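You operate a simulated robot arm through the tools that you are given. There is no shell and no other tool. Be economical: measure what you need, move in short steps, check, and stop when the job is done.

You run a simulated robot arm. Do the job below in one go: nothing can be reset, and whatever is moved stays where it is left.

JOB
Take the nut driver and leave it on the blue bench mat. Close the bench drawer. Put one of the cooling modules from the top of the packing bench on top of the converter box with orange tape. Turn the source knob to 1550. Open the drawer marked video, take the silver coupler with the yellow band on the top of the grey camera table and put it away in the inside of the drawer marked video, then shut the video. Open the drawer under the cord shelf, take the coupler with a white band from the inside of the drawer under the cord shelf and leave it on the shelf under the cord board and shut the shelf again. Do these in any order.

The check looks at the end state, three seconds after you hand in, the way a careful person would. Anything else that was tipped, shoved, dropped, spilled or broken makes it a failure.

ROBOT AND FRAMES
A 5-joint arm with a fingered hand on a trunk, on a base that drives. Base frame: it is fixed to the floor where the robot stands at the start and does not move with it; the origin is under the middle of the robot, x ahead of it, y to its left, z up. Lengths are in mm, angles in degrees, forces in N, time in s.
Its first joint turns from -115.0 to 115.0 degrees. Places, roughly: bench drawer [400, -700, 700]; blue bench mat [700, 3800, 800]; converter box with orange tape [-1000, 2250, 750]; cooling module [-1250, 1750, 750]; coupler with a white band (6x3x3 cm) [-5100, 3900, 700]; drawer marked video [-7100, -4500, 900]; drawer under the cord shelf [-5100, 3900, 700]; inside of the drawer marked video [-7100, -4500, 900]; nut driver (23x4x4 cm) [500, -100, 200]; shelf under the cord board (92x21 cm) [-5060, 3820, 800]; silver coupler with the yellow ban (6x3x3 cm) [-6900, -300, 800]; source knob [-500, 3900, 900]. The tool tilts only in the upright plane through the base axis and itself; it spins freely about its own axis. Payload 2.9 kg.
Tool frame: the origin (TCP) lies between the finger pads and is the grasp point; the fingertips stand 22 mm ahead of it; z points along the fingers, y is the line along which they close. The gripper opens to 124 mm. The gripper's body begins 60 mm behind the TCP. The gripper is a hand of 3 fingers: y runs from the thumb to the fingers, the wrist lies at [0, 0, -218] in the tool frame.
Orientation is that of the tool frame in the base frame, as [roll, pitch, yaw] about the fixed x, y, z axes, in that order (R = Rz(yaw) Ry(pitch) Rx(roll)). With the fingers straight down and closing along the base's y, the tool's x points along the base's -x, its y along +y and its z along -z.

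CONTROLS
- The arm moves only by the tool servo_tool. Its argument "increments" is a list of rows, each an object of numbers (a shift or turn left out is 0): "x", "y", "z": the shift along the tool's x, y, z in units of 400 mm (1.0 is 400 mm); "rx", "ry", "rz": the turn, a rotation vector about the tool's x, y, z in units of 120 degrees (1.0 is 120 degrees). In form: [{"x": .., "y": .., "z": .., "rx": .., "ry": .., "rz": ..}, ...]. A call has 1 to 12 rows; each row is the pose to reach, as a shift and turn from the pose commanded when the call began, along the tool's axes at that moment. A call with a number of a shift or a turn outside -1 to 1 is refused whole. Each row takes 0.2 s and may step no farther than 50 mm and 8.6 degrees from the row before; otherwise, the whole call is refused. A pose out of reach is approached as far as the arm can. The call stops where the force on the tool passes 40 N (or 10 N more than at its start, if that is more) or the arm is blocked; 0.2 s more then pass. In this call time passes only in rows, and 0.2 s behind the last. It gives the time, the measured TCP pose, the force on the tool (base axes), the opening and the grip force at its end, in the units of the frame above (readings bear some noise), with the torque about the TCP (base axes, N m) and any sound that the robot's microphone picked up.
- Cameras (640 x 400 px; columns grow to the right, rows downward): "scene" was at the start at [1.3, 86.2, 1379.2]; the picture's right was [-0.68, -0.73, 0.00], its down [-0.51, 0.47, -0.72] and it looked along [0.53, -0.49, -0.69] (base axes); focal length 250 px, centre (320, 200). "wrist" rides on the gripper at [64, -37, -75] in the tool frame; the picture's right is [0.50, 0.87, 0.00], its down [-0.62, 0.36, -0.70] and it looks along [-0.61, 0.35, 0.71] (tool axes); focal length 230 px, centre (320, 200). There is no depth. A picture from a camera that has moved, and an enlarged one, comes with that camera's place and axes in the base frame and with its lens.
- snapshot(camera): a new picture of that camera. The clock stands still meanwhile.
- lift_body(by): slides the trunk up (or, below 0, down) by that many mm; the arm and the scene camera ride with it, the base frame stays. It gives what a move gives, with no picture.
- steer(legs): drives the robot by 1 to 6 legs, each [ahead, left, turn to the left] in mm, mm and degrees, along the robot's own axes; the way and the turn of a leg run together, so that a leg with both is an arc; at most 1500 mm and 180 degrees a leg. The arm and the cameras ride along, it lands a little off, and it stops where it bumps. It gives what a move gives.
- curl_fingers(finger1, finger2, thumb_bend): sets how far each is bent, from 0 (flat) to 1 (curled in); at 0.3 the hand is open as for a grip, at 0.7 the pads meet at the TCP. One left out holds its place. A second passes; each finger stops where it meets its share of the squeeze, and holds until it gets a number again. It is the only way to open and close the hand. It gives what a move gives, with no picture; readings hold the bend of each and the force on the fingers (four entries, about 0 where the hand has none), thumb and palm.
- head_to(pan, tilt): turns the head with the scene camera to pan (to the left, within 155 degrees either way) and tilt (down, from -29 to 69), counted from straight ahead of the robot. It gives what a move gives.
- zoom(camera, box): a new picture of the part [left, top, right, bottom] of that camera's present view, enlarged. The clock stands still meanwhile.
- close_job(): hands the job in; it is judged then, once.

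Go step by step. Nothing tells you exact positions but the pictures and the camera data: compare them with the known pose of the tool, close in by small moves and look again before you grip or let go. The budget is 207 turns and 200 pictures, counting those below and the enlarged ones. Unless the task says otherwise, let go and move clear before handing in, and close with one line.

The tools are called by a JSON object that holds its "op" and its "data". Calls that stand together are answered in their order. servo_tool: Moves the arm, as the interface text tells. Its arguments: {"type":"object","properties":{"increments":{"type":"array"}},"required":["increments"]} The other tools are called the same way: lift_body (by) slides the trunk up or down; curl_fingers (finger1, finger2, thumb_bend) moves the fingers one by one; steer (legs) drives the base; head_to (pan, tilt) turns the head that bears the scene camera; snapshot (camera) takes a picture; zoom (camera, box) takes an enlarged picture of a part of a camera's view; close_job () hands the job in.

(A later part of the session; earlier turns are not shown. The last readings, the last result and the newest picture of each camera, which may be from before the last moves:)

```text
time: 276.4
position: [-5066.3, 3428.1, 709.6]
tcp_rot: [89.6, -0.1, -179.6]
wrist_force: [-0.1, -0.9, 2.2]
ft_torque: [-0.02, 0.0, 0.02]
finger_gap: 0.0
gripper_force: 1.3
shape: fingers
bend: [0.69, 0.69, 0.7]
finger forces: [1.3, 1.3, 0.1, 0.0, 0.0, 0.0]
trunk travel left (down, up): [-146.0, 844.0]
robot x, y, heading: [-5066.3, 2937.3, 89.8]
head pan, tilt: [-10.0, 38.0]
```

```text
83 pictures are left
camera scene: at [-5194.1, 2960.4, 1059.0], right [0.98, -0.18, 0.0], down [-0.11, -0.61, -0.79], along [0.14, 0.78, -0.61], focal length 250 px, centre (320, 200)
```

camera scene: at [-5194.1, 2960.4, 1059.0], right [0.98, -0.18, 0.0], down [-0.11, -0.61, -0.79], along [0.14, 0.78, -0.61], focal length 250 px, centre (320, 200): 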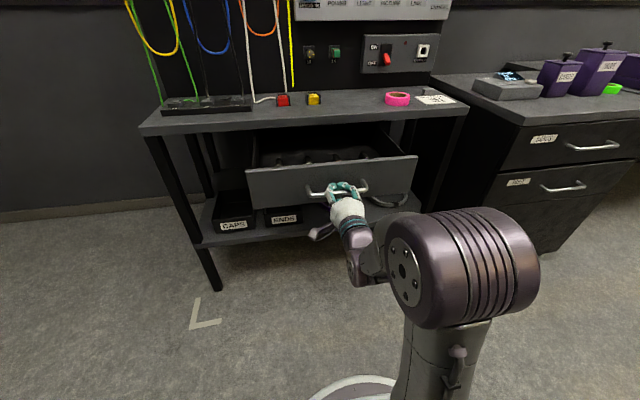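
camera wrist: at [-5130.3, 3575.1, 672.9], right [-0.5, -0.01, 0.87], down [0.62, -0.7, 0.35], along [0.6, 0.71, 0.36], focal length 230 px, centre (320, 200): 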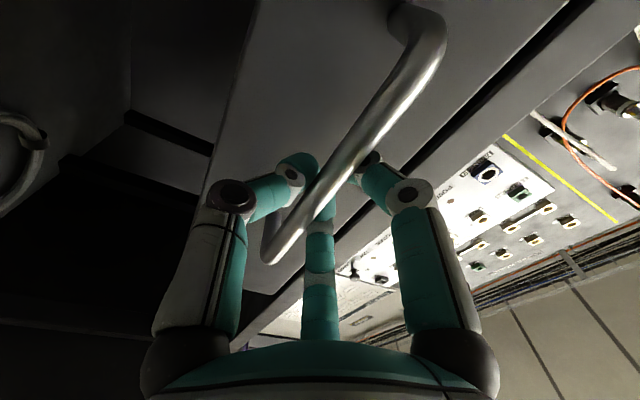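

The drawer is open by ~220 mm. I release, back off, rise and look inside.

{"op": "curl_fingers", "data": {"finger1": 0.3, "finger2": 0.3, "thumb_bend": 0.3}}

{"op": "steer", "data": {"legs": [[-80, 0, 0]]}}

{"op": "lift_body", "data": {"by": 400}}

{"op": "head_to", "data": {"pan": -5, "tilt": 45}}

{"op": "snapshot", "data": {"camera": "scene"}}

{"op": "zoom", "data": {"camera": "scene", "box": [240, 140, 432, 260]}}

```text
time: 277.4
position: [-5067.4, 3429.8, 709.7]
tcp_rot: [89.5, -0.1, -179.7]
wrist_force: [-0.2, -0.7, 0.2]
ft_torque: [0.02, -0.01, -0.01]
finger_gap: 103.8
gripper_force: 0.0
shape: fingers
bend: [0.3, 0.3, 0.3]
finger forces: [0.0, 0.1, 0.2, 0.0, 0.0, 0.1]
trunk travel left (down, up): [-146.0, 844.0]
robot x, y, heading: [-5064.8, 2935.0, 89.8]
head pan, tilt: [-10.0, 38.0]
```

```text
time: 278.5
position: [-5066.6, 3349.4, 710.1]
tcp_rot: [89.6, -0.1, -179.7]
wrist_force: [-0.3, 0.6, 0.2]
ft_torque: [-0.02, 0.01, -0.01]
finger_gap: 103.5
gripper_force: 0.0
shape: fingers
bend: [0.3, 0.3, 0.3]
finger forces: [0.0, 0.0, 0.0, 0.0, 0.1, 0.0]
trunk travel left (down, up): [-146.0, 844.0]
robot x, y, heading: [-5068.3, 2857.3, 89.8]
head pan, tilt: [-10.0, 38.0]
```

```text
time: 282.3
position: [-5067.5, 3349.8, 1109.3]
tcp_rot: [89.6, -0.1, -179.7]
wrist_force: [0.4, -0.4, -0.4]
ft_torque: [0.04, -0.02, 0.0]
finger_gap: 103.5
gripper_force: 0.2
shape: fingers
bend: [0.3, 0.3, 0.3]
finger forces: [0.0, 0.0, 0.0, 0.1, 0.0, 0.0]
trunk travel left (down, up): [-546.0, 444.0]
robot x, y, heading: [-5068.0, 2861.1, 89.7]
head pan, tilt: [-10.0, 38.0]
```

```text
time: 283.0
position: [-5067.7, 3348.9, 1110.5]
tcp_rot: [89.5, 0.0, -179.6]
wrist_force: [0.1, 0.5, -0.3]
ft_torque: [0.0, 0.0, 0.02]
finger_gap: 103.6
gripper_force: 0.1
shape: fingers
bend: [0.3, 0.3, 0.3]
finger forces: [0.0, 0.0, 0.0, 0.0, 0.0, 0.0]
trunk travel left (down, up): [-546.0, 444.0]
robot x, y, heading: [-5070.1, 2860.3, 89.8]
head pan, tilt: [-5.0, 45.0]
```

```text
82 pictures are left
camera scene: at [-5202.1, 2876.6, 1448.7], right [1.0, -0.09, 0.0], down [-0.06, -0.7, -0.71], along [0.06, 0.7, -0.71], focal length 250 px, centre (320, 200)
```

scene: 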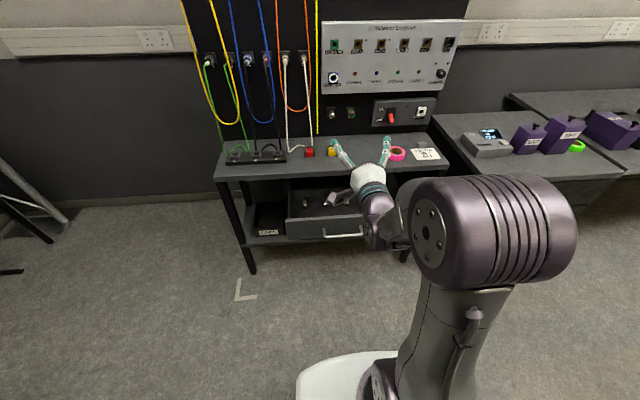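

```text
3.33 times, centred on (336, 200) of scene
camera zoom: at [-5202.1, 2876.6, 1448.7], right [1.0, -0.09, 0.0], down [-0.06, -0.7, -0.71], along [0.06, 0.7, -0.71], focal length 833 px, centre (267, 200)
```

zoom: 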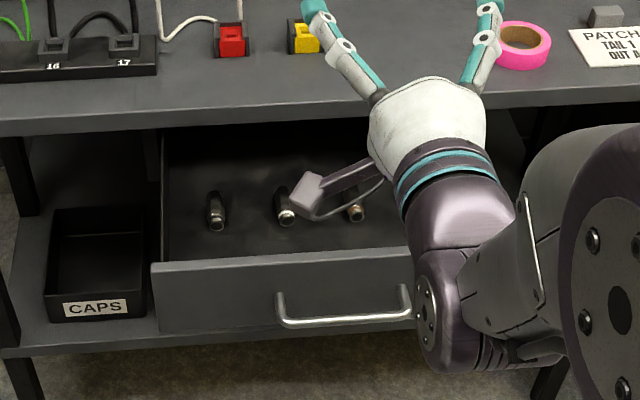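

Several couplers lie in the drawer. I'll point the tool down and move the hand aside for a clear look.

{"op": "servo_tool", "data": {"increments": [{"y": -0.04, "rx": 0.0682}, {"y": -0.08, "rx": 0.1364}, {"y": -0.12, "rx": 0.2045}, {"y": -0.16, "rx": 0.2727}, {"y": -0.2, "rx": 0.341}, {"y": -0.24, "rx": 0.409}, {"y": -0.28, "rx": 0.477}, {"y": -0.32, "rx": 0.5455}, {"y": -0.36, "rx": 0.6136}, {"y": -0.39, "rx": 0.6818}, {"y": -0.4, "rx": 0.75}]}}

{"op": "servo_tool", "data": {"increments": [{"rz": -0.07}, {"rz": -0.14}, {"rz": -0.21}, {"rz": -0.28}, {"rz": -0.35}, {"rz": -0.42}, {"rz": -0.49}, {"rz": -0.56}, {"rz": -0.63}, {"rz": -0.7}, {"rz": -0.75}]}}

{"op": "lift_body", "data": {"by": 200}}

{"op": "head_to", "data": {"pan": -5, "tilt": 50}}

{"op": "snapshot", "data": {"camera": "scene"}}

{"op": "snapshot", "data": {"camera": "wrist"}}

```text
time: 285.4
position: [-5067.5, 3351.0, 949.4]
tcp_rot: [179.8, 0.0, -179.7]
wrist_force: [-0.1, 0.0, 0.8]
ft_torque: [-0.01, -0.03, -0.02]
finger_gap: 103.6
gripper_force: 0.0
shape: fingers
bend: [0.3, 0.3, 0.3]
finger forces: [0.0, 0.1, 0.0, 0.0, 0.0, 0.0]
trunk travel left (down, up): [-546.0, 444.0]
robot x, y, heading: [-5066.1, 2855.1, 90.2]
head pan, tilt: [-5.0, 45.0]
```

```text
time: 287.8
position: [-5067.0, 3351.6, 949.4]
tcp_rot: [-180.0, 0.4, -89.5]
wrist_force: [-0.1, -0.3, 0.3]
ft_torque: [-0.01, 0.02, -0.01]
finger_gap: 103.6
gripper_force: 0.0
shape: fingers
bend: [0.3, 0.3, 0.3]
finger forces: [0.0, 0.0, 0.0, 0.1, 0.0, 0.0]
trunk travel left (down, up): [-546.0, 444.0]
robot x, y, heading: [-5064.7, 2855.5, 89.9]
head pan, tilt: [-5.0, 45.0]
```

```text
time: 290.0
position: [-5069.1, 3350.1, 1149.0]
tcp_rot: [180.0, 0.4, -89.7]
wrist_force: [0.9, -1.3, -0.6]
ft_torque: [0.01, 0.03, 0.0]
finger_gap: 103.9
gripper_force: 0.1
shape: fingers
bend: [0.3, 0.3, 0.3]
finger forces: [0.1, 0.0, 0.0, 0.0, 0.1, 0.1]
trunk travel left (down, up): [-746.0, 244.0]
robot x, y, heading: [-5066.1, 2857.9, 89.6]
head pan, tilt: [-5.0, 45.0]
```

```text
time: 290.6
position: [-5068.1, 3350.8, 1149.2]
tcp_rot: [180.0, 0.3, -89.7]
wrist_force: [0.0, 0.4, 0.4]
ft_torque: [-0.01, 0.02, -0.02]
finger_gap: 103.8
gripper_force: 0.0
shape: fingers
bend: [0.3, 0.3, 0.3]
finger forces: [0.1, 0.0, 0.0, 0.1, 0.0, 0.0]
trunk travel left (down, up): [-746.0, 244.0]
robot x, y, heading: [-5065.6, 2857.9, 90.0]
head pan, tilt: [-5.0, 50.0]
```

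```text
80 pictures are left
camera scene: at [-5202.6, 2872.4, 1641.8], right [1.0, -0.09, 0.0], down [-0.07, -0.76, -0.64], along [0.06, 0.64, -0.77], focal length 250 px, centre (320, 200)
```

scene: 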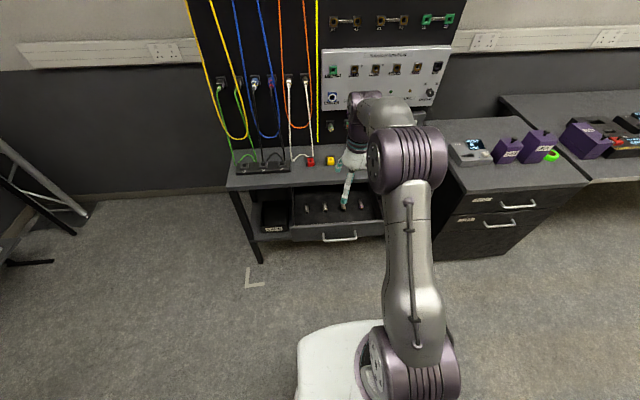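

```text
79 pictures are left
camera wrist: at [-5029.8, 3286.5, 1224.7], right [-0.86, -0.5, 0.0], down [-0.36, 0.61, 0.71], along [-0.35, 0.61, -0.71], focal length 230 px, centre (320, 200)
```

wrist: 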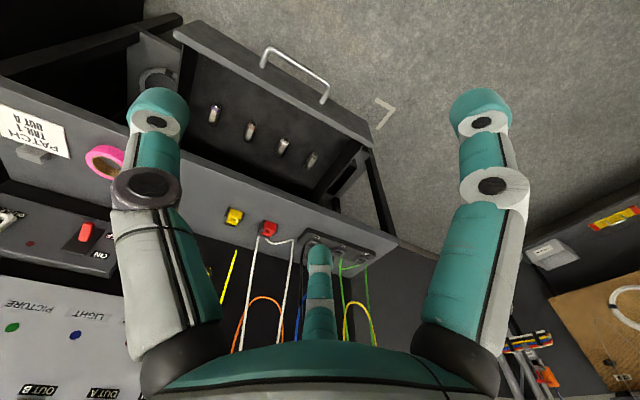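

{"op": "zoom", "data": {"camera": "wrist", "box": [190, 80, 350, 180]}}

{"op": "zoom", "data": {"camera": "scene", "box": [282, 180, 378, 240]}}

```text
4.00 times, centred on (270, 130) of wrist
camera zoom: at [-5029.8, 3286.5, 1224.7], right [-0.86, -0.5, 0.0], down [-0.36, 0.61, 0.71], along [-0.35, 0.61, -0.71], focal length 920 px, centre (520, 480)
```

zoom: 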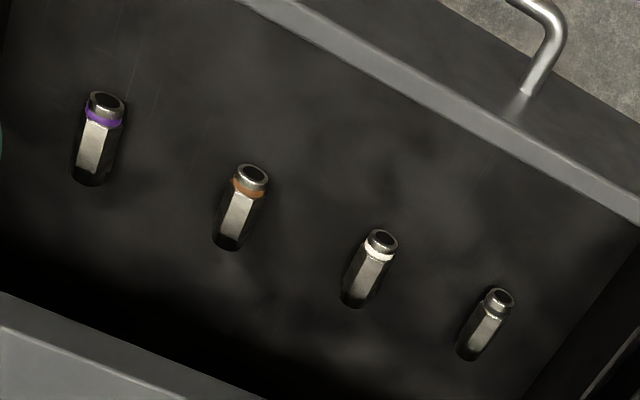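

```text
6.67 times, centred on (330, 210) of scene
camera zoom: at [-5202.6, 2872.4, 1641.8], right [1.0, -0.09, 0.0], down [-0.07, -0.76, -0.64], along [0.06, 0.64, -0.77], focal length 1666 px, centre (253, 133)
```

zoom: 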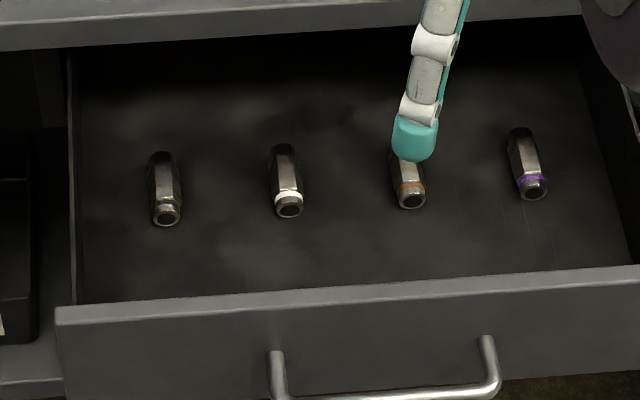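

The white-banded coupler is second from the left, at about (-5108,3625,~680), lying along y. I tilt the hand 20° so it leans clear of the shelf edge, partly close it, and move above.

{"op": "servo_tool", "data": {"increments": [{"ry": -0.06}, {"ry": -0.12}, {"ry": -0.167}]}}

{"op": "curl_fingers", "data": {"finger1": 0.45, "finger2": 0.45, "thumb_bend": 0.45}}

{"op": "steer", "data": {"legs": [[255, 40, 0]]}}

{"op": "lift_body", "data": {"by": -330}}

{"op": "head_to", "data": {"pan": -5, "tilt": 40}}

{"op": "snapshot", "data": {"camera": "scene"}}

{"op": "snapshot", "data": {"camera": "wrist"}}

```text
time: 291.4
position: [-5068.9, 3350.3, 1149.8]
tcp_rot: [-179.9, 20.5, -89.7]
wrist_force: [0.7, -0.7, 0.5]
ft_torque: [0.05, -0.01, 0.0]
finger_gap: 103.6
gripper_force: 0.0
shape: fingers
bend: [0.3, 0.3, 0.3]
finger forces: [0.0, 0.1, 0.0, 0.0, 0.0, 0.0]
trunk travel left (down, up): [-746.0, 244.0]
robot x, y, heading: [-5067.0, 2854.9, 90.0]
head pan, tilt: [-5.0, 50.0]
```

```text
time: 292.4
position: [-5067.2, 3351.1, 1150.1]
tcp_rot: [-179.9, 20.4, -89.8]
wrist_force: [0.4, 0.4, -0.2]
ft_torque: [0.01, 0.03, 0.0]
finger_gap: 63.9
gripper_force: 0.1
shape: fingers
bend: [0.45, 0.45, 0.45]
finger forces: [0.1, 0.0, 0.0, 0.1, 0.1, 0.0]
trunk travel left (down, up): [-746.0, 244.0]
robot x, y, heading: [-5068.9, 2856.7, 89.9]
head pan, tilt: [-5.0, 50.0]
```

```text
time: 294.3
position: [-5107.0, 3607.8, 1149.3]
tcp_rot: [-180.0, 20.3, -89.6]
wrist_force: [-1.6, -0.9, 0.2]
ft_torque: [0.01, -0.01, -0.02]
finger_gap: 63.8
gripper_force: 0.1
shape: fingers
bend: [0.45, 0.45, 0.45]
finger forces: [0.0, 0.2, 0.0, 0.1, 0.0, 0.1]
trunk travel left (down, up): [-746.0, 244.0]
robot x, y, heading: [-5110.5, 3117.8, 89.9]
head pan, tilt: [-5.0, 50.0]
```

```text
time: 297.6
position: [-5109.0, 3606.5, 818.6]
tcp_rot: [-180.0, 20.3, -89.5]
wrist_force: [-0.1, -0.3, 0.0]
ft_torque: [0.03, 0.0, 0.01]
finger_gap: 64.2
gripper_force: 0.0
shape: fingers
bend: [0.45, 0.45, 0.45]
finger forces: [0.0, 0.0, 0.1, 0.0, 0.0, 0.0]
trunk travel left (down, up): [-416.0, 574.0]
robot x, y, heading: [-5103.1, 3116.9, 89.9]
head pan, tilt: [-5.0, 50.0]
```

```text
time: 298.3
position: [-5107.2, 3607.5, 818.8]
tcp_rot: [180.0, 20.5, -89.6]
wrist_force: [-0.2, 0.3, 0.4]
ft_torque: [-0.02, 0.0, -0.01]
finger_gap: 64.3
gripper_force: 0.0
shape: fingers
bend: [0.45, 0.45, 0.45]
finger forces: [0.0, 0.0, 0.0, 0.0, 0.1, 0.1]
trunk travel left (down, up): [-416.0, 574.0]
robot x, y, heading: [-5106.1, 3110.8, 89.9]
head pan, tilt: [-5.0, 40.0]
```

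```text
76 pictures are left
camera scene: at [-5241.4, 3136.8, 1325.9], right [1.0, -0.09, 0.0], down [-0.06, -0.64, -0.77], along [0.07, 0.76, -0.64], focal length 250 px, centre (320, 200)
```

scene: 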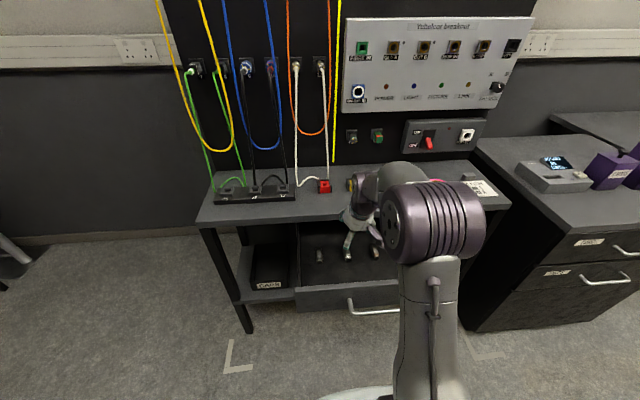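

```text
75 pictures are left
camera wrist: at [-5069.4, 3521.4, 868.2], right [-0.86, -0.47, -0.17], down [-0.36, 0.33, 0.87], along [-0.36, 0.82, -0.46], focal length 230 px, centre (320, 200)
```

wrist: 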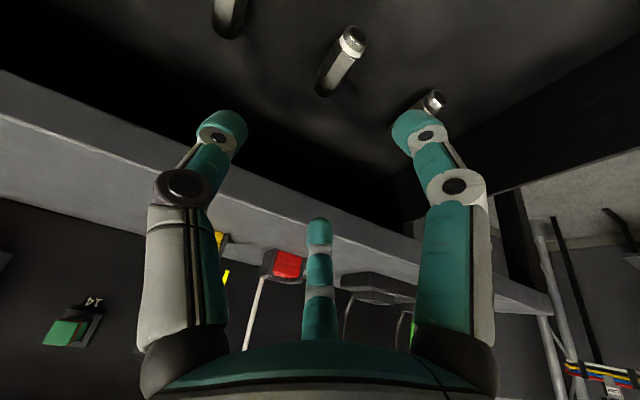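

The coupler lies at about (-5110, 3607–3660, 685). I lower beside it with a small forward correction.

{"op": "steer", "data": {"legs": [[9, 3, 0]]}}

{"op": "lift_body", "data": {"by": -75}}

{"op": "snapshot", "data": {"camera": "wrist"}}

{"op": "zoom", "data": {"camera": "scene", "box": [280, 120, 440, 240]}}

```text
time: 299.0
position: [-5110.8, 3617.5, 818.7]
tcp_rot: [-179.9, 20.4, -89.6]
wrist_force: [0.1, -0.5, 0.0]
ft_torque: [0.01, 0.02, 0.0]
finger_gap: 63.8
gripper_force: 0.0
shape: fingers
bend: [0.45, 0.45, 0.45]
finger forces: [0.0, 0.0, 0.0, 0.1, 0.0, 0.0]
trunk travel left (down, up): [-416.0, 574.0]
robot x, y, heading: [-5103.3, 3124.8, 89.9]
head pan, tilt: [-5.0, 40.0]
```

```text
time: 300.1
position: [-5111.1, 3617.8, 744.8]
tcp_rot: [179.9, 20.4, -89.6]
wrist_force: [-0.4, -0.1, 0.6]
ft_torque: [-0.05, 0.01, -0.03]
finger_gap: 64.2
gripper_force: 0.1
shape: fingers
bend: [0.45, 0.45, 0.45]
finger forces: [0.0, 0.0, 0.0, 0.1, 0.0, 0.0]
trunk travel left (down, up): [-341.0, 649.0]
robot x, y, heading: [-5109.0, 3125.3, 90.0]
head pan, tilt: [-5.0, 40.0]
```

```text
74 pictures are left
camera wrist: at [-5072.4, 3530.4, 793.3], right [-0.86, -0.47, -0.17], down [-0.36, 0.33, 0.87], along [-0.36, 0.82, -0.46], focal length 230 px, centre (320, 200)
```

wrist: 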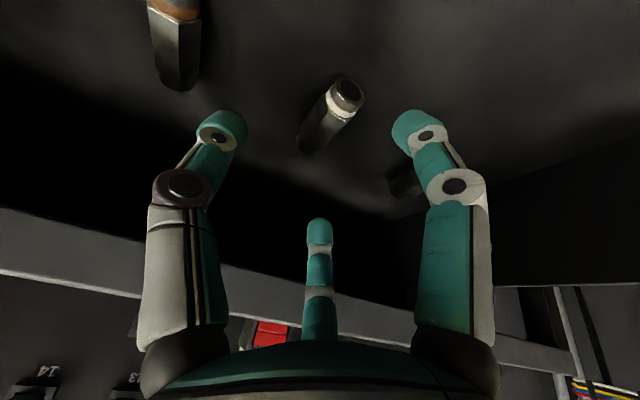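

```text
3.33 times, centred on (360, 180) of scene
camera zoom: at [-5244.4, 3145.8, 1250.9], right [1.0, -0.09, 0.0], down [-0.06, -0.64, -0.77], along [0.07, 0.76, -0.64], focal length 833 px, centre (187, 267)
```

zoom: 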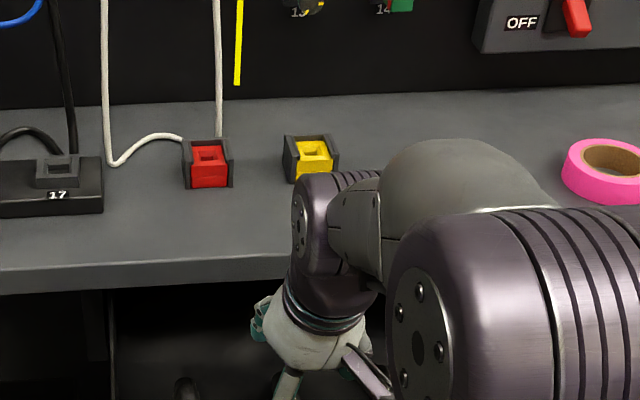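

Well aligned. Lower the rest and close.

{"op": "lift_body", "data": {"by": -34}}

{"op": "curl_fingers", "data": {"finger1": 0.55, "finger2": 0.55, "thumb_bend": 0.55}}

{"op": "snapshot", "data": {"camera": "wrist"}}

```text
time: 300.9
position: [-5110.6, 3615.9, 710.8]
tcp_rot: [-180.0, 20.4, -89.7]
wrist_force: [-0.4, 0.0, -0.2]
ft_torque: [-0.03, -0.02, 0.03]
finger_gap: 64.0
gripper_force: 0.0
shape: fingers
bend: [0.45, 0.45, 0.45]
finger forces: [0.0, 0.1, 0.0, 0.0, 0.1, 0.0]
trunk travel left (down, up): [-307.0, 683.0]
robot x, y, heading: [-5108.0, 3121.4, 89.7]
head pan, tilt: [-5.0, 40.0]
```

```text
time: 301.9
position: [-5111.5, 3617.1, 710.7]
tcp_rot: [180.0, 20.4, -89.7]
wrist_force: [0.0, -0.4, 0.2]
ft_torque: [-0.03, 0.01, -0.03]
finger_gap: 36.4
gripper_force: 0.1
shape: fingers
bend: [0.55, 0.55, 0.55]
finger forces: [0.0, 0.0, 0.1, 0.0, 0.0, 0.0]
trunk travel left (down, up): [-307.0, 683.0]
robot x, y, heading: [-5108.6, 3123.9, 90.0]
head pan, tilt: [-5.0, 40.0]
```

```text
72 pictures are left
camera wrist: at [-5072.5, 3530.4, 759.2], right [-0.86, -0.47, -0.17], down [-0.36, 0.33, 0.87], along [-0.36, 0.82, -0.46], focal length 230 px, centre (320, 200)
```

wrist: 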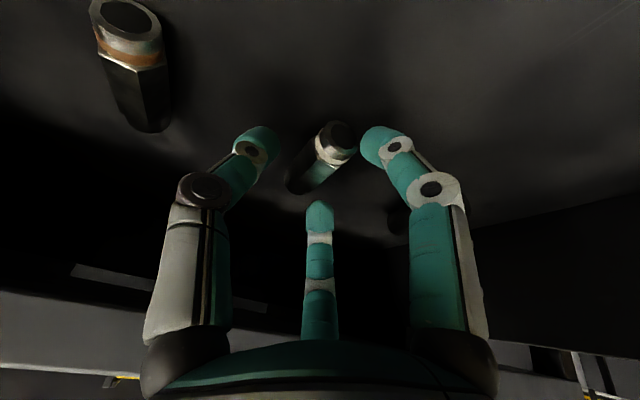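

Slightly lower, then close fully.

{"op": "lift_body", "data": {"by": -7}}

{"op": "curl_fingers", "data": {"finger1": 0.72, "finger2": 0.72, "thumb_bend": 0.72}}

{"op": "snapshot", "data": {"camera": "wrist"}}

```text
time: 302.5
position: [-5110.7, 3616.2, 704.4]
tcp_rot: [-180.0, 20.5, -89.6]
wrist_force: [-1.7, -1.2, 5.0]
ft_torque: [-0.14, 0.15, -0.04]
finger_gap: 35.0
gripper_force: 2.9
shape: fingers
bend: [0.56, 0.55, 0.55]
finger forces: [5.6, 0.0, 0.0, 0.0, 0.1, 0.0]
trunk travel left (down, up): [-300.0, 690.0]
robot x, y, heading: [-5105.4, 3126.0, 89.9]
head pan, tilt: [-5.0, 40.0]
```

```text
time: 303.5
position: [-5110.6, 3615.7, 704.4]
tcp_rot: [180.0, 20.4, -89.5]
wrist_force: [-0.3, -0.6, 0.3]
ft_torque: [0.01, 0.02, 0.0]
finger_gap: 2.1
gripper_force: 5.7
shape: fingers
bend: [0.68, 0.65, 0.68]
finger forces: [2.1, 4.9, 0.1, 0.0, 4.8, 0.0]
trunk travel left (down, up): [-300.0, 690.0]
robot x, y, heading: [-5109.7, 3126.2, 90.2]
head pan, tilt: [-5.0, 40.0]
```

```text
71 pictures are left
camera wrist: at [-5072.4, 3530.4, 752.2], right [-0.86, -0.47, -0.17], down [-0.36, 0.33, 0.87], along [-0.36, 0.82, -0.46], focal length 230 px, centre (320, 200)
```

wrist: 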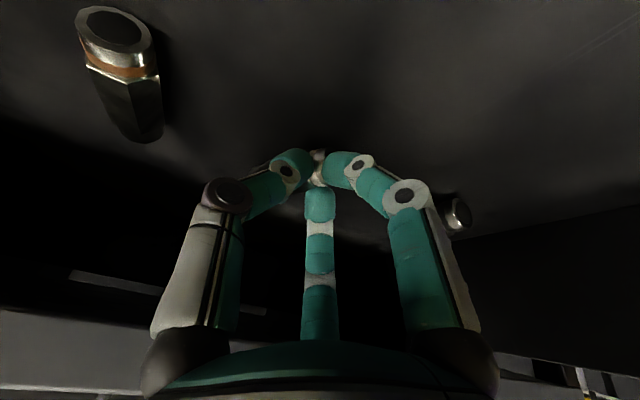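

{"op": "lift_body", "data": {"by": 15}}

{"op": "zoom", "data": {"camera": "wrist", "box": [220, 100, 420, 240]}}

```text
time: 304.1
position: [-5111.6, 3616.7, 717.9]
tcp_rot: [-179.9, 20.5, -89.6]
wrist_force: [-0.3, -0.2, -0.5]
ft_torque: [0.0, 0.0, 0.0]
finger_gap: 0.0
gripper_force: 0.1
shape: fingers
bend: [0.71, 0.71, 0.71]
finger forces: [0.0, 0.0, 0.0, 0.0, 0.0, 0.0]
trunk travel left (down, up): [-315.0, 675.0]
robot x, y, heading: [-5107.8, 3125.7, 90.2]
head pan, tilt: [-5.0, 40.0]
```

```text
2.86 times, centred on (320, 170) of wrist
camera zoom: at [-5072.5, 3530.4, 767.2], right [-0.86, -0.47, -0.17], down [-0.36, 0.33, 0.87], along [-0.36, 0.82, -0.46], focal length 657 px, centre (320, 286)
```

zoom: 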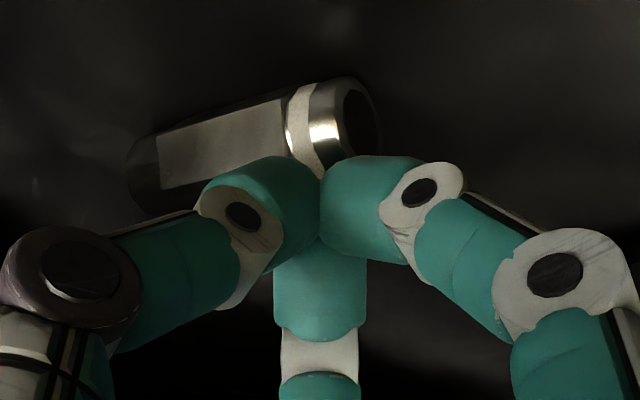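

The fingers only caught its top and turned it. I open up, raise a bit and re-measure.

{"op": "lift_body", "data": {"by": 30}}

{"op": "curl_fingers", "data": {"finger1": 0.4, "finger2": 0.4, "thumb_bend": 0.4}}

{"op": "snapshot", "data": {"camera": "wrist"}}

{"op": "head_to", "data": {"pan": -5, "tilt": 50}}

{"op": "zoom", "data": {"camera": "scene", "box": [280, 80, 440, 200]}}

```text
time: 304.9
position: [-5109.9, 3616.0, 749.4]
tcp_rot: [-180.0, 20.4, -89.6]
wrist_force: [0.2, 0.7, -0.6]
ft_torque: [-0.03, -0.01, -0.01]
finger_gap: 0.1
gripper_force: 0.0
shape: fingers
bend: [0.71, 0.71, 0.71]
finger forces: [0.0, 0.0, 0.0, 0.1, 0.0, 0.1]
trunk travel left (down, up): [-345.0, 645.0]
robot x, y, heading: [-5108.8, 3124.4, 89.8]
head pan, tilt: [-5.0, 40.0]
```

```text
time: 305.9
position: [-5110.9, 3617.9, 748.8]
tcp_rot: [179.9, 20.4, -89.6]
wrist_force: [-0.6, 0.8, -0.2]
ft_torque: [0.01, 0.01, -0.01]
finger_gap: 76.9
gripper_force: 0.1
shape: fingers
bend: [0.4, 0.4, 0.4]
finger forces: [0.0, 0.0, 0.0, 0.0, 0.1, 0.0]
trunk travel left (down, up): [-345.0, 645.0]
robot x, y, heading: [-5108.3, 3123.8, 90.0]
head pan, tilt: [-5.0, 40.0]
```

```text
69 pictures are left
camera wrist: at [-5072.5, 3530.4, 797.2], right [-0.86, -0.47, -0.17], down [-0.36, 0.33, 0.87], along [-0.36, 0.82, -0.46], focal length 230 px, centre (320, 200)
```

wrist: 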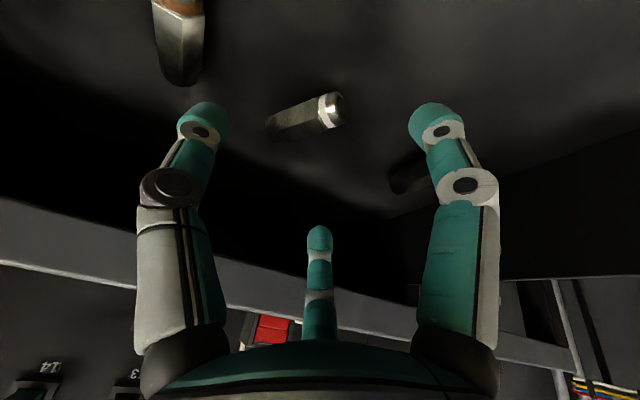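

```text
time: 306.6
position: [-5110.8, 3615.7, 748.7]
tcp_rot: [-180.0, 20.4, -89.6]
wrist_force: [-0.2, 0.0, 0.3]
ft_torque: [-0.03, -0.01, -0.03]
finger_gap: 76.8
gripper_force: 0.0
shape: fingers
bend: [0.4, 0.4, 0.4]
finger forces: [0.0, 0.0, 0.0, 0.0, 0.0, 0.0]
trunk travel left (down, up): [-345.0, 645.0]
robot x, y, heading: [-5106.4, 3124.1, 89.9]
head pan, tilt: [-5.0, 50.0]
```

```text
3.33 times, centred on (360, 140) of scene
camera zoom: at [-5245.1, 3137.9, 1240.8], right [1.0, -0.09, 0.0], down [-0.07, -0.76, -0.64], along [0.06, 0.64, -0.77], focal length 833 px, centre (187, 400)
```

zoom: 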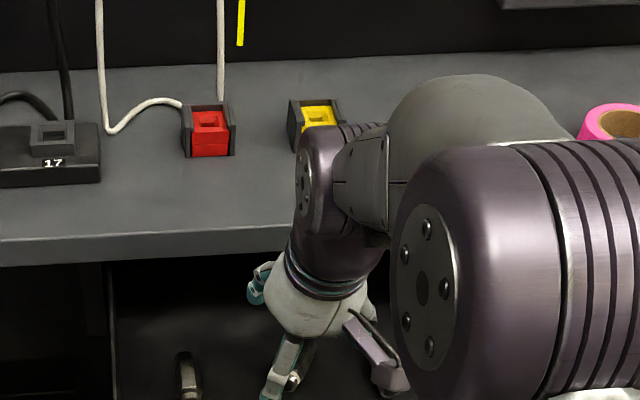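

The coupler is now turned ~32° and lies lower than I assumed (centre z≈672). I rotate the hand to match, recentre and go lower.

{"op": "servo_tool", "data": {"increments": [{"rz": 0.067}, {"rz": 0.134}, {"rz": 0.2}, {"rz": 0.267}]}}

{"op": "steer", "data": {"legs": [[16, -8, 0]]}}

{"op": "lift_body", "data": {"by": -30}}

{"op": "snapshot", "data": {"camera": "wrist"}}

```text
time: 307.6
position: [-5110.7, 3616.0, 748.6]
tcp_rot: [168.7, 17.2, -123.5]
wrist_force: [0.1, 0.3, 0.1]
ft_torque: [-0.01, 0.01, 0.02]
finger_gap: 77.0
gripper_force: 0.0
shape: fingers
bend: [0.4, 0.4, 0.4]
finger forces: [0.0, 0.0, 0.0, 0.0, 0.0, 0.0]
trunk travel left (down, up): [-345.0, 645.0]
robot x, y, heading: [-5109.4, 3124.5, 90.0]
head pan, tilt: [-5.0, 50.0]
```

```text
time: 308.4
position: [-5103.6, 3632.5, 748.1]
tcp_rot: [168.8, 17.2, -123.4]
wrist_force: [-0.1, -0.4, 0.0]
ft_torque: [0.0, 0.0, 0.0]
finger_gap: 76.7
gripper_force: 0.0
shape: fingers
bend: [0.4, 0.4, 0.4]
finger forces: [0.0, 0.0, 0.0, 0.0, 0.0, 0.0]
trunk travel left (down, up): [-345.0, 645.0]
robot x, y, heading: [-5101.9, 3142.1, 90.0]
head pan, tilt: [-5.0, 50.0]
```

```text
time: 309.1
position: [-5103.6, 3633.1, 718.7]
tcp_rot: [168.7, 17.2, -123.4]
wrist_force: [0.8, -0.3, 0.4]
ft_torque: [0.03, 0.03, -0.01]
finger_gap: 76.7
gripper_force: 0.0
shape: fingers
bend: [0.4, 0.4, 0.4]
finger forces: [0.0, 0.0, 0.1, 0.0, 0.1, 0.0]
trunk travel left (down, up): [-315.0, 675.0]
robot x, y, heading: [-5102.1, 3141.5, 89.7]
head pan, tilt: [-5.0, 50.0]
```

```text
67 pictures are left
camera wrist: at [-5104.0, 3536.8, 763.5], right [-1.0, 0.03, 0.01], down [0.02, 0.42, 0.91], along [0.02, 0.91, -0.42], focal length 230 px, centre (320, 200)
```

wrist: 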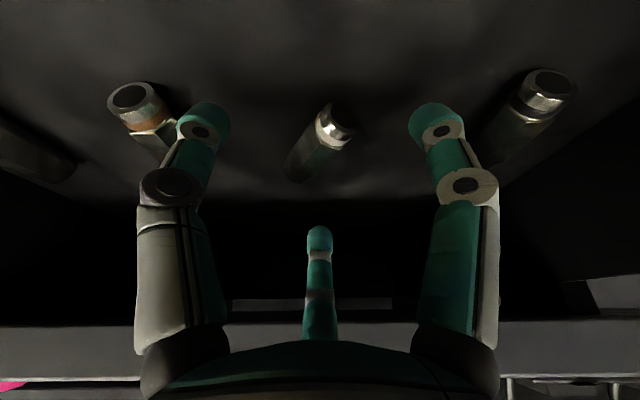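

Aligned with the coupler (centre z≈678). I lower further with the fingers a bit more closed.

{"op": "curl_fingers", "data": {"finger1": 0.48, "finger2": 0.48, "thumb_bend": 0.48}}

{"op": "lift_body", "data": {"by": -21}}

{"op": "snapshot", "data": {"camera": "wrist"}}

```text
time: 310.1
position: [-5103.0, 3632.8, 718.5]
tcp_rot: [168.9, 17.2, -123.5]
wrist_force: [0.7, 0.9, 0.0]
ft_torque: [0.01, 0.01, -0.02]
finger_gap: 55.7
gripper_force: 0.1
shape: fingers
bend: [0.48, 0.48, 0.48]
finger forces: [0.1, 0.0, 0.0, 0.0, 0.1, 0.1]
trunk travel left (down, up): [-315.0, 675.0]
robot x, y, heading: [-5101.4, 3141.1, 89.7]
head pan, tilt: [-5.0, 50.0]
```

```text
time: 310.8
position: [-5101.7, 3635.5, 704.0]
tcp_rot: [168.0, 18.4, -123.6]
wrist_force: [4.0, 2.9, 19.6]
ft_torque: [-0.17, -0.84, 0.12]
finger_gap: 54.6
gripper_force: 9.9
shape: fingers
bend: [0.48, 0.48, 0.47]
finger forces: [0.1, 0.0, 0.0, 0.0, 19.3, 0.0]
trunk travel left (down, up): [-294.0, 696.0]
robot x, y, heading: [-5097.0, 3140.9, 89.9]
head pan, tilt: [-5.0, 50.0]
stopped: the force on the tool passed its limit at 43 N (the readings are from after the stop); the commanded pose is now the measured one
```

```text
66 pictures are left
camera wrist: at [-5103.0, 3538.8, 747.2], right [-1.0, 0.03, 0.01], down [0.02, 0.4, 0.92], along [0.02, 0.92, -0.4], focal length 230 px, centre (320, 200)
```

wrist: 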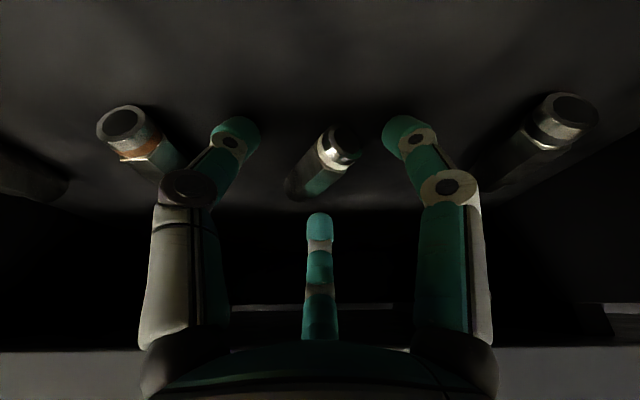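

The thumb touched the drawer floor (≈672), fingers straddle the coupler. Raise a few mm and close.

{"op": "lift_body", "data": {"by": 6}}

{"op": "curl_fingers", "data": {"finger1": 0.55, "finger2": 0.55, "thumb_bend": 0.55}}

{"op": "snapshot", "data": {"camera": "wrist"}}

```text
time: 311.3
position: [-5102.1, 3634.3, 706.8]
tcp_rot: [168.5, 17.8, -123.5]
wrist_force: [0.3, 0.5, -0.9]
ft_torque: [-0.01, 0.0, 0.0]
finger_gap: 55.4
gripper_force: 0.1
shape: fingers
bend: [0.48, 0.48, 0.48]
finger forces: [0.1, 0.0, 0.0, 0.0, 0.0, 0.0]
trunk travel left (down, up): [-300.0, 690.0]
robot x, y, heading: [-5100.8, 3140.0, 89.9]
head pan, tilt: [-5.0, 50.0]
```

```text
time: 312.3
position: [-5101.5, 3634.7, 708.7]
tcp_rot: [168.4, 18.0, -123.5]
wrist_force: [-1.4, 0.3, 0.2]
ft_torque: [-0.01, 0.01, 0.01]
finger_gap: 36.7
gripper_force: 0.1
shape: fingers
bend: [0.55, 0.55, 0.55]
finger forces: [0.1, 0.0, 0.0, 0.1, 0.0, 0.0]
trunk travel left (down, up): [-300.0, 690.0]
robot x, y, heading: [-5096.8, 3140.7, 90.0]
head pan, tilt: [-5.0, 50.0]
```

```text
65 pictures are left
camera wrist: at [-5103.3, 3538.9, 751.2], right [-1.0, 0.03, 0.01], down [0.02, 0.41, 0.91], along [0.02, 0.91, -0.41], focal length 230 px, centre (320, 200)
```

wrist: 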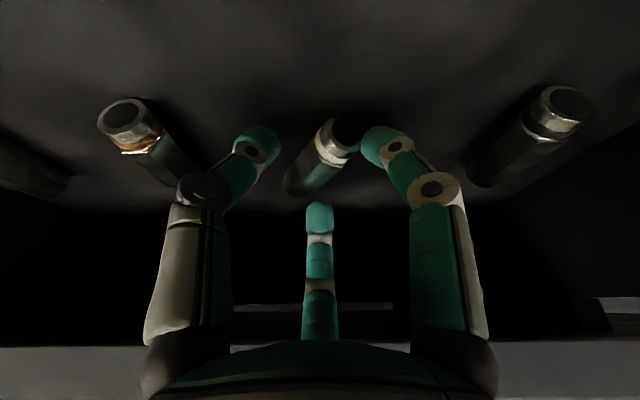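

Well straddled: thumb on one side, two fingers on the other. Lower 3 mm and close.

{"op": "lift_body", "data": {"by": -3}}

{"op": "curl_fingers", "data": {"finger1": 0.72, "finger2": 0.72, "thumb_bend": 0.72}}

{"op": "snapshot", "data": {"camera": "wrist"}}

```text
time: 312.9
position: [-5102.3, 3635.5, 703.9]
tcp_rot: [168.5, 17.9, -123.6]
wrist_force: [0.4, -0.6, -0.1]
ft_torque: [-0.02, -0.02, 0.0]
finger_gap: 36.6
gripper_force: 0.3
shape: fingers
bend: [0.55, 0.55, 0.55]
finger forces: [0.2, 0.1, 0.1, 0.0, 0.0, 0.1]
trunk travel left (down, up): [-297.0, 693.0]
robot x, y, heading: [-5102.6, 3140.7, 89.7]
head pan, tilt: [-5.0, 50.0]
```

```text
time: 313.9
position: [-5101.2, 3635.1, 704.5]
tcp_rot: [168.4, 18.0, -123.5]
wrist_force: [-1.3, -0.5, 3.9]
ft_torque: [0.13, -0.04, 0.06]
finger_gap: 15.0
gripper_force: 12.5
shape: fingers
bend: [0.63, 0.64, 0.64]
finger forces: [6.1, 8.1, 0.0, 0.0, 10.4, 0.0]
trunk travel left (down, up): [-297.0, 693.0]
robot x, y, heading: [-5099.6, 3141.3, 89.7]
head pan, tilt: [-5.0, 50.0]
```

```text
64 pictures are left
camera wrist: at [-5103.5, 3538.8, 748.5], right [-1.0, 0.03, 0.01], down [0.02, 0.41, 0.91], along [0.02, 0.91, -0.41], focal length 230 px, centre (320, 200)
```

wrist: 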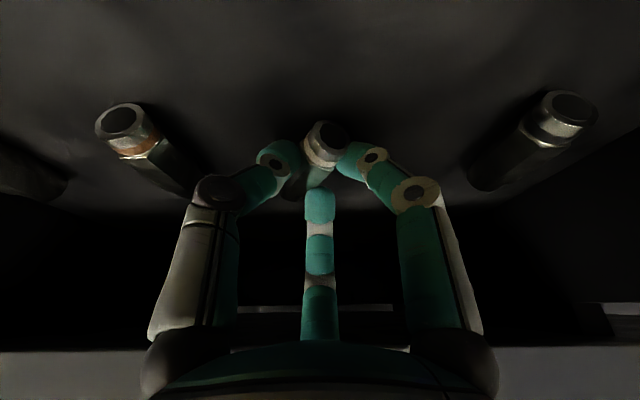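

Forces are balanced now. I lift slowly and check.

{"op": "lift_body", "data": {"by": 25}}

{"op": "zoom", "data": {"camera": "wrist", "box": [200, 80, 440, 230]}}

```text
time: 314.6
position: [-5101.3, 3635.5, 729.6]
tcp_rot: [168.4, 18.0, -123.5]
wrist_force: [0.7, 0.4, -0.3]
ft_torque: [0.02, -0.01, -0.05]
finger_gap: 13.8
gripper_force: 8.3
shape: fingers
bend: [0.64, 0.67, 0.64]
finger forces: [5.6, 3.5, 0.0, 0.0, 7.5, 0.0]
trunk travel left (down, up): [-322.0, 668.0]
robot x, y, heading: [-5101.6, 3138.0, 90.0]
head pan, tilt: [-5.0, 50.0]
```

```text
2.67 times, centred on (320, 155) of wrist
camera zoom: at [-5103.3, 3538.9, 773.1], right [-1.0, 0.03, 0.01], down [0.02, 0.41, 0.91], along [0.02, 0.91, -0.41], focal length 614 px, centre (320, 320)
```

zoom: 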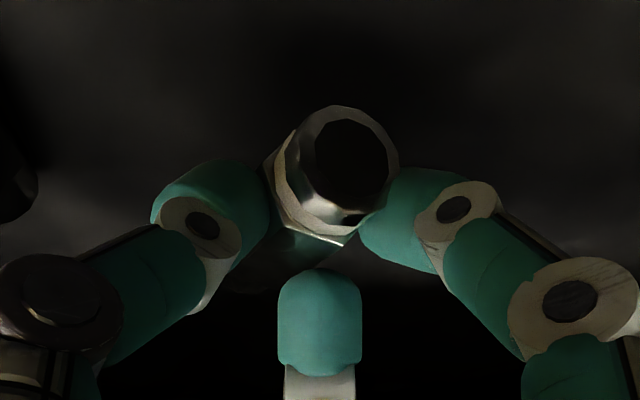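

The coupler is off the floor, white band visible. I back slightly from the shelf edge, rise clear, and shift toward a free shelf spot near (-4930,3745).

{"op": "steer", "data": {"legs": [[-35, 0, 0]]}}

{"op": "lift_body", "data": {"by": 200}}

{"op": "steer", "data": {"legs": [[0, -170, 0]]}}

{"op": "snapshot", "data": {"camera": "scene"}}

{"op": "snapshot", "data": {"camera": "wrist"}}

```text
time: 315.4
position: [-5101.6, 3599.6, 729.7]
tcp_rot: [168.4, 18.0, -123.4]
wrist_force: [-0.3, -0.5, 0.0]
ft_torque: [0.03, -0.06, -0.02]
finger_gap: 13.9
gripper_force: 8.0
shape: fingers
bend: [0.64, 0.67, 0.64]
finger forces: [5.6, 3.5, 0.0, 0.0, 7.5, 0.0]
trunk travel left (down, up): [-322.0, 668.0]
robot x, y, heading: [-5100.4, 3103.9, 89.9]
head pan, tilt: [-5.0, 50.0]
```

```text
time: 317.6
position: [-5103.1, 3600.4, 930.0]
tcp_rot: [168.5, 17.9, -123.5]
wrist_force: [0.2, -0.1, 0.0]
ft_torque: [-0.03, 0.01, 0.0]
finger_gap: 13.9
gripper_force: 8.1
shape: fingers
bend: [0.64, 0.67, 0.64]
finger forces: [5.6, 3.6, 0.0, 0.1, 7.4, 0.0]
trunk travel left (down, up): [-522.0, 468.0]
robot x, y, heading: [-5100.2, 3105.3, 89.9]
head pan, tilt: [-5.0, 50.0]
```

```text
time: 319.1
position: [-4933.3, 3599.6, 929.0]
tcp_rot: [168.3, 17.8, -123.5]
wrist_force: [-0.4, -0.1, -0.4]
ft_torque: [0.01, 0.07, -0.01]
finger_gap: 13.9
gripper_force: 8.7
shape: fingers
bend: [0.64, 0.67, 0.64]
finger forces: [5.6, 3.4, 0.0, 0.1, 7.5, 0.0]
trunk travel left (down, up): [-522.0, 468.0]
robot x, y, heading: [-4929.8, 3107.8, 90.3]
head pan, tilt: [-5.0, 50.0]
```

```text
62 pictures are left
camera scene: at [-5065.8, 3118.9, 1417.9], right [1.0, -0.09, 0.0], down [-0.07, -0.76, -0.64], along [0.06, 0.64, -0.77], focal length 250 px, centre (320, 200)
```

scene: 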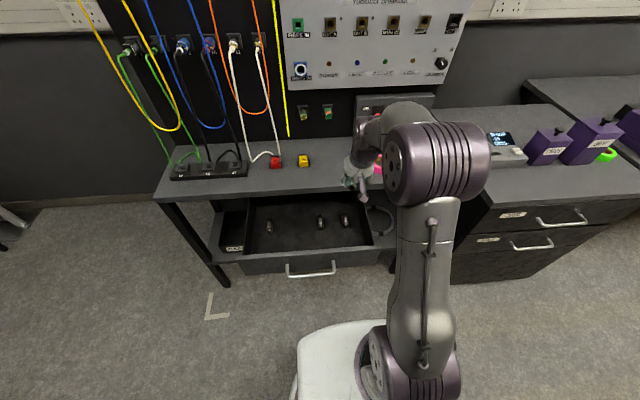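

```text
61 pictures are left
camera wrist: at [-4933.1, 3503.9, 973.2], right [-1.0, 0.03, 0.01], down [0.02, 0.41, 0.91], along [0.02, 0.91, -0.41], focal length 230 px, centre (320, 200)
```

wrist: 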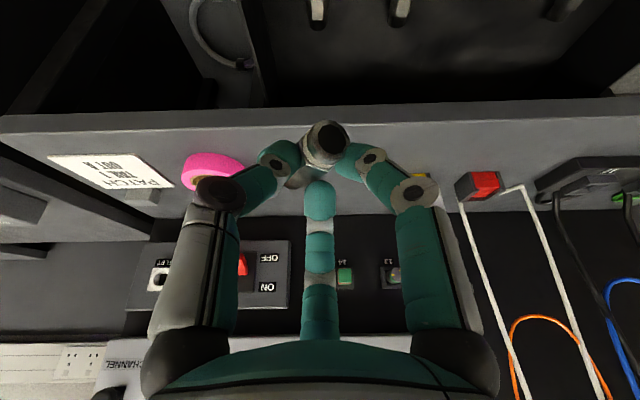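

The shelf spot between the yellow cap and the pink tape is free. I extend forward over it and lower.

{"op": "servo_tool", "data": {"increments": [{"x": -0.09, "y": 0.055, "z": 0.041}, {"x": -0.18, "y": 0.111, "z": 0.083}, {"x": -0.2775, "y": 0.171, "z": 0.127}]}}

{"op": "lift_body", "data": {"by": -60}}

{"op": "snapshot", "data": {"camera": "wrist"}}

{"op": "zoom", "data": {"camera": "scene", "box": [270, 100, 430, 200]}}

```text
time: 319.9
position: [-4932.4, 3740.6, 927.1]
tcp_rot: [168.6, 17.6, -123.4]
wrist_force: [0.7, -0.1, 0.5]
ft_torque: [-0.02, -0.03, 0.03]
finger_gap: 11.3
gripper_force: 6.8
shape: fingers
bend: [0.63, 0.72, 0.66]
finger forces: [6.9, 0.5, 0.0, 0.1, 6.4, 0.1]
trunk travel left (down, up): [-522.0, 468.0]
robot x, y, heading: [-4930.5, 3109.2, 90.1]
head pan, tilt: [-5.0, 50.0]
```

```text
time: 320.9
position: [-4933.5, 3738.8, 869.5]
tcp_rot: [168.4, 17.9, -123.6]
wrist_force: [-0.3, -0.4, -0.9]
ft_torque: [-0.04, 0.0, 0.0]
finger_gap: 11.1
gripper_force: 6.7
shape: fingers
bend: [0.63, 0.72, 0.66]
finger forces: [6.9, 0.6, 0.0, 0.1, 6.3, 0.0]
trunk travel left (down, up): [-462.0, 528.0]
robot x, y, heading: [-4930.2, 3104.4, 90.1]
head pan, tilt: [-5.0, 50.0]
```

```text
60 pictures are left
camera wrist: at [-4934.3, 3642.7, 913.9], right [-1.0, 0.03, 0.01], down [0.02, 0.41, 0.91], along [0.02, 0.91, -0.41], focal length 230 px, centre (320, 200)
```

wrist: 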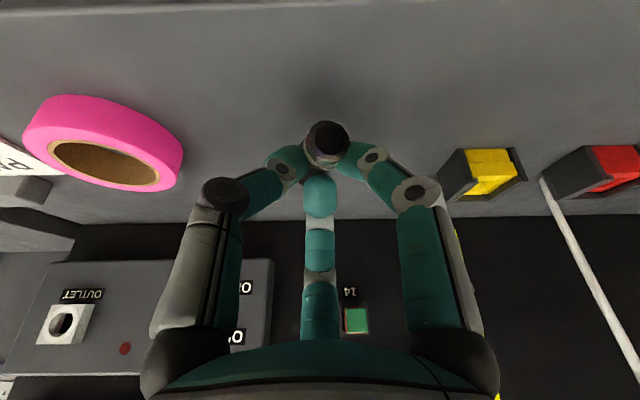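

```text
4.00 times, centred on (350, 150) of scene
camera zoom: at [-5067.0, 3118.8, 1357.8], right [1.0, -0.09, 0.0], down [-0.07, -0.76, -0.64], along [0.06, 0.64, -0.77], focal length 999 px, centre (200, 400)
```

zoom: 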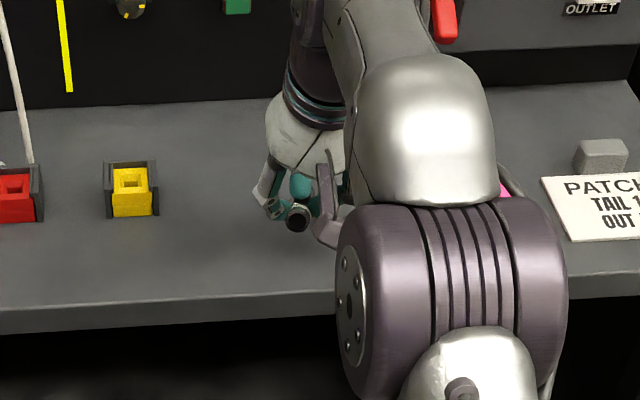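

Still held near the banded end. I lower gently until contact.

{"op": "lift_body", "data": {"by": -25}}

{"op": "lift_body", "data": {"by": -8}}

{"op": "zoom", "data": {"camera": "wrist", "box": [220, 80, 420, 220]}}

{"op": "zoom", "data": {"camera": "scene", "box": [320, 110, 384, 150]}}

```text
time: 321.6
position: [-4933.5, 3737.8, 846.3]
tcp_rot: [168.3, 17.9, -123.5]
wrist_force: [0.2, -0.2, 0.0]
ft_torque: [0.03, -0.01, 0.05]
finger_gap: 10.8
gripper_force: 6.6
shape: fingers
bend: [0.63, 0.72, 0.67]
finger forces: [6.4, 0.6, 0.0, 0.1, 6.1, 0.0]
trunk travel left (down, up): [-437.0, 553.0]
robot x, y, heading: [-4929.9, 3105.3, 89.9]
head pan, tilt: [-5.0, 50.0]
```

```text
time: 322.1
position: [-4932.7, 3738.0, 840.1]
tcp_rot: [168.1, 18.2, -123.4]
wrist_force: [1.3, 0.9, 18.3]
ft_torque: [0.0, 0.01, 0.0]
finger_gap: 6.8
gripper_force: 14.3
shape: fingers
bend: [0.64, 0.72, 0.69]
finger forces: [12.7, 0.1, 0.0, 0.1, 15.4, 0.0]
trunk travel left (down, up): [-429.0, 561.0]
robot x, y, heading: [-4928.0, 3105.0, 90.0]
head pan, tilt: [-5.0, 50.0]
```

```text
2.86 times, centred on (320, 150) of wrist
camera zoom: at [-4933.9, 3641.5, 883.2], right [-1.0, 0.03, 0.01], down [0.02, 0.4, 0.91], along [0.02, 0.91, -0.41], focal length 657 px, centre (320, 343)
```

zoom: 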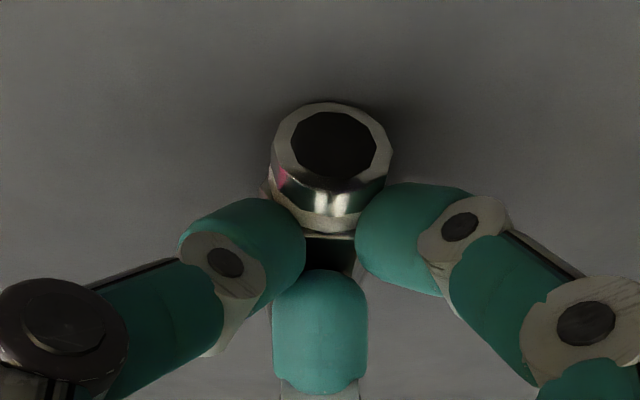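

```text
10.00 times, centred on (352, 130) of scene
camera zoom: at [-5066.7, 3116.3, 1325.1], right [1.0, -0.09, 0.0], down [-0.07, -0.76, -0.64], along [0.06, 0.64, -0.76], focal length 2498 px, centre (0, 900)
```

zoom: 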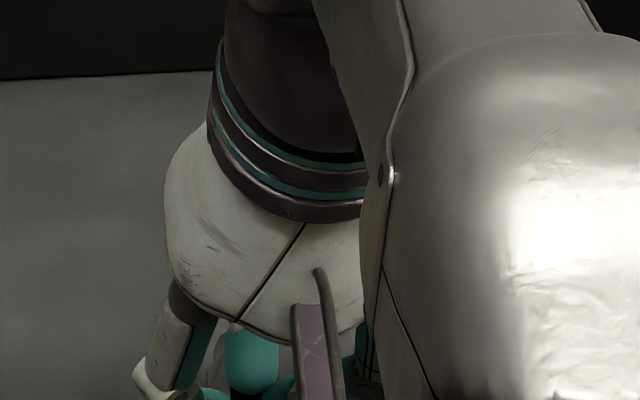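

The tail end touches the shelf. I press a little so it pivots flat, then release.

{"op": "lift_body", "data": {"by": -5}}

{"op": "lift_body", "data": {"by": -5}}

{"op": "zoom", "data": {"camera": "wrist", "box": [220, 80, 420, 220]}}

```text
time: 322.8
position: [-4931.9, 3738.3, 839.6]
tcp_rot: [167.8, 18.7, -123.7]
wrist_force: [0.9, -0.5, 15.2]
ft_torque: [0.01, 0.01, 0.0]
finger_gap: 8.2
gripper_force: 12.7
shape: fingers
bend: [0.63, 0.72, 0.7]
finger forces: [11.0, 1.1, 0.0, 0.1, 13.7, 0.0]
trunk travel left (down, up): [-425.0, 565.0]
robot x, y, heading: [-4928.4, 3104.4, 90.3]
head pan, tilt: [-5.0, 50.0]
stopped: the force on the tool passed its limit at 41 N (the readings are from after the stop); the commanded pose is now the measured one
```

```text
time: 323.3
position: [-4933.0, 3741.4, 838.2]
tcp_rot: [167.4, 19.3, -123.8]
wrist_force: [0.6, -0.5, 15.9]
ft_torque: [-0.01, 0.01, -0.02]
finger_gap: 8.4
gripper_force: 13.8
shape: fingers
bend: [0.62, 0.72, 0.7]
finger forces: [11.6, 1.8, 0.0, 0.1, 13.5, 0.0]
trunk travel left (down, up): [-420.0, 570.0]
robot x, y, heading: [-4928.0, 3105.2, 89.9]
head pan, tilt: [-5.0, 50.0]
stopped: the force on the tool passed its limit at 41 N (the readings are from after the stop); the commanded pose is now the measured one
```

```text
2.86 times, centred on (320, 150) of wrist
camera zoom: at [-4933.6, 3643.2, 879.4], right [-1.0, 0.03, 0.01], down [0.02, 0.38, 0.92], along [0.02, 0.92, -0.38], focal length 657 px, centre (320, 343)
```

zoom: 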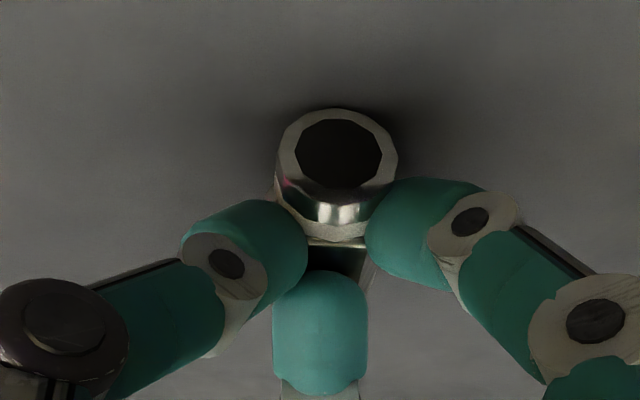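

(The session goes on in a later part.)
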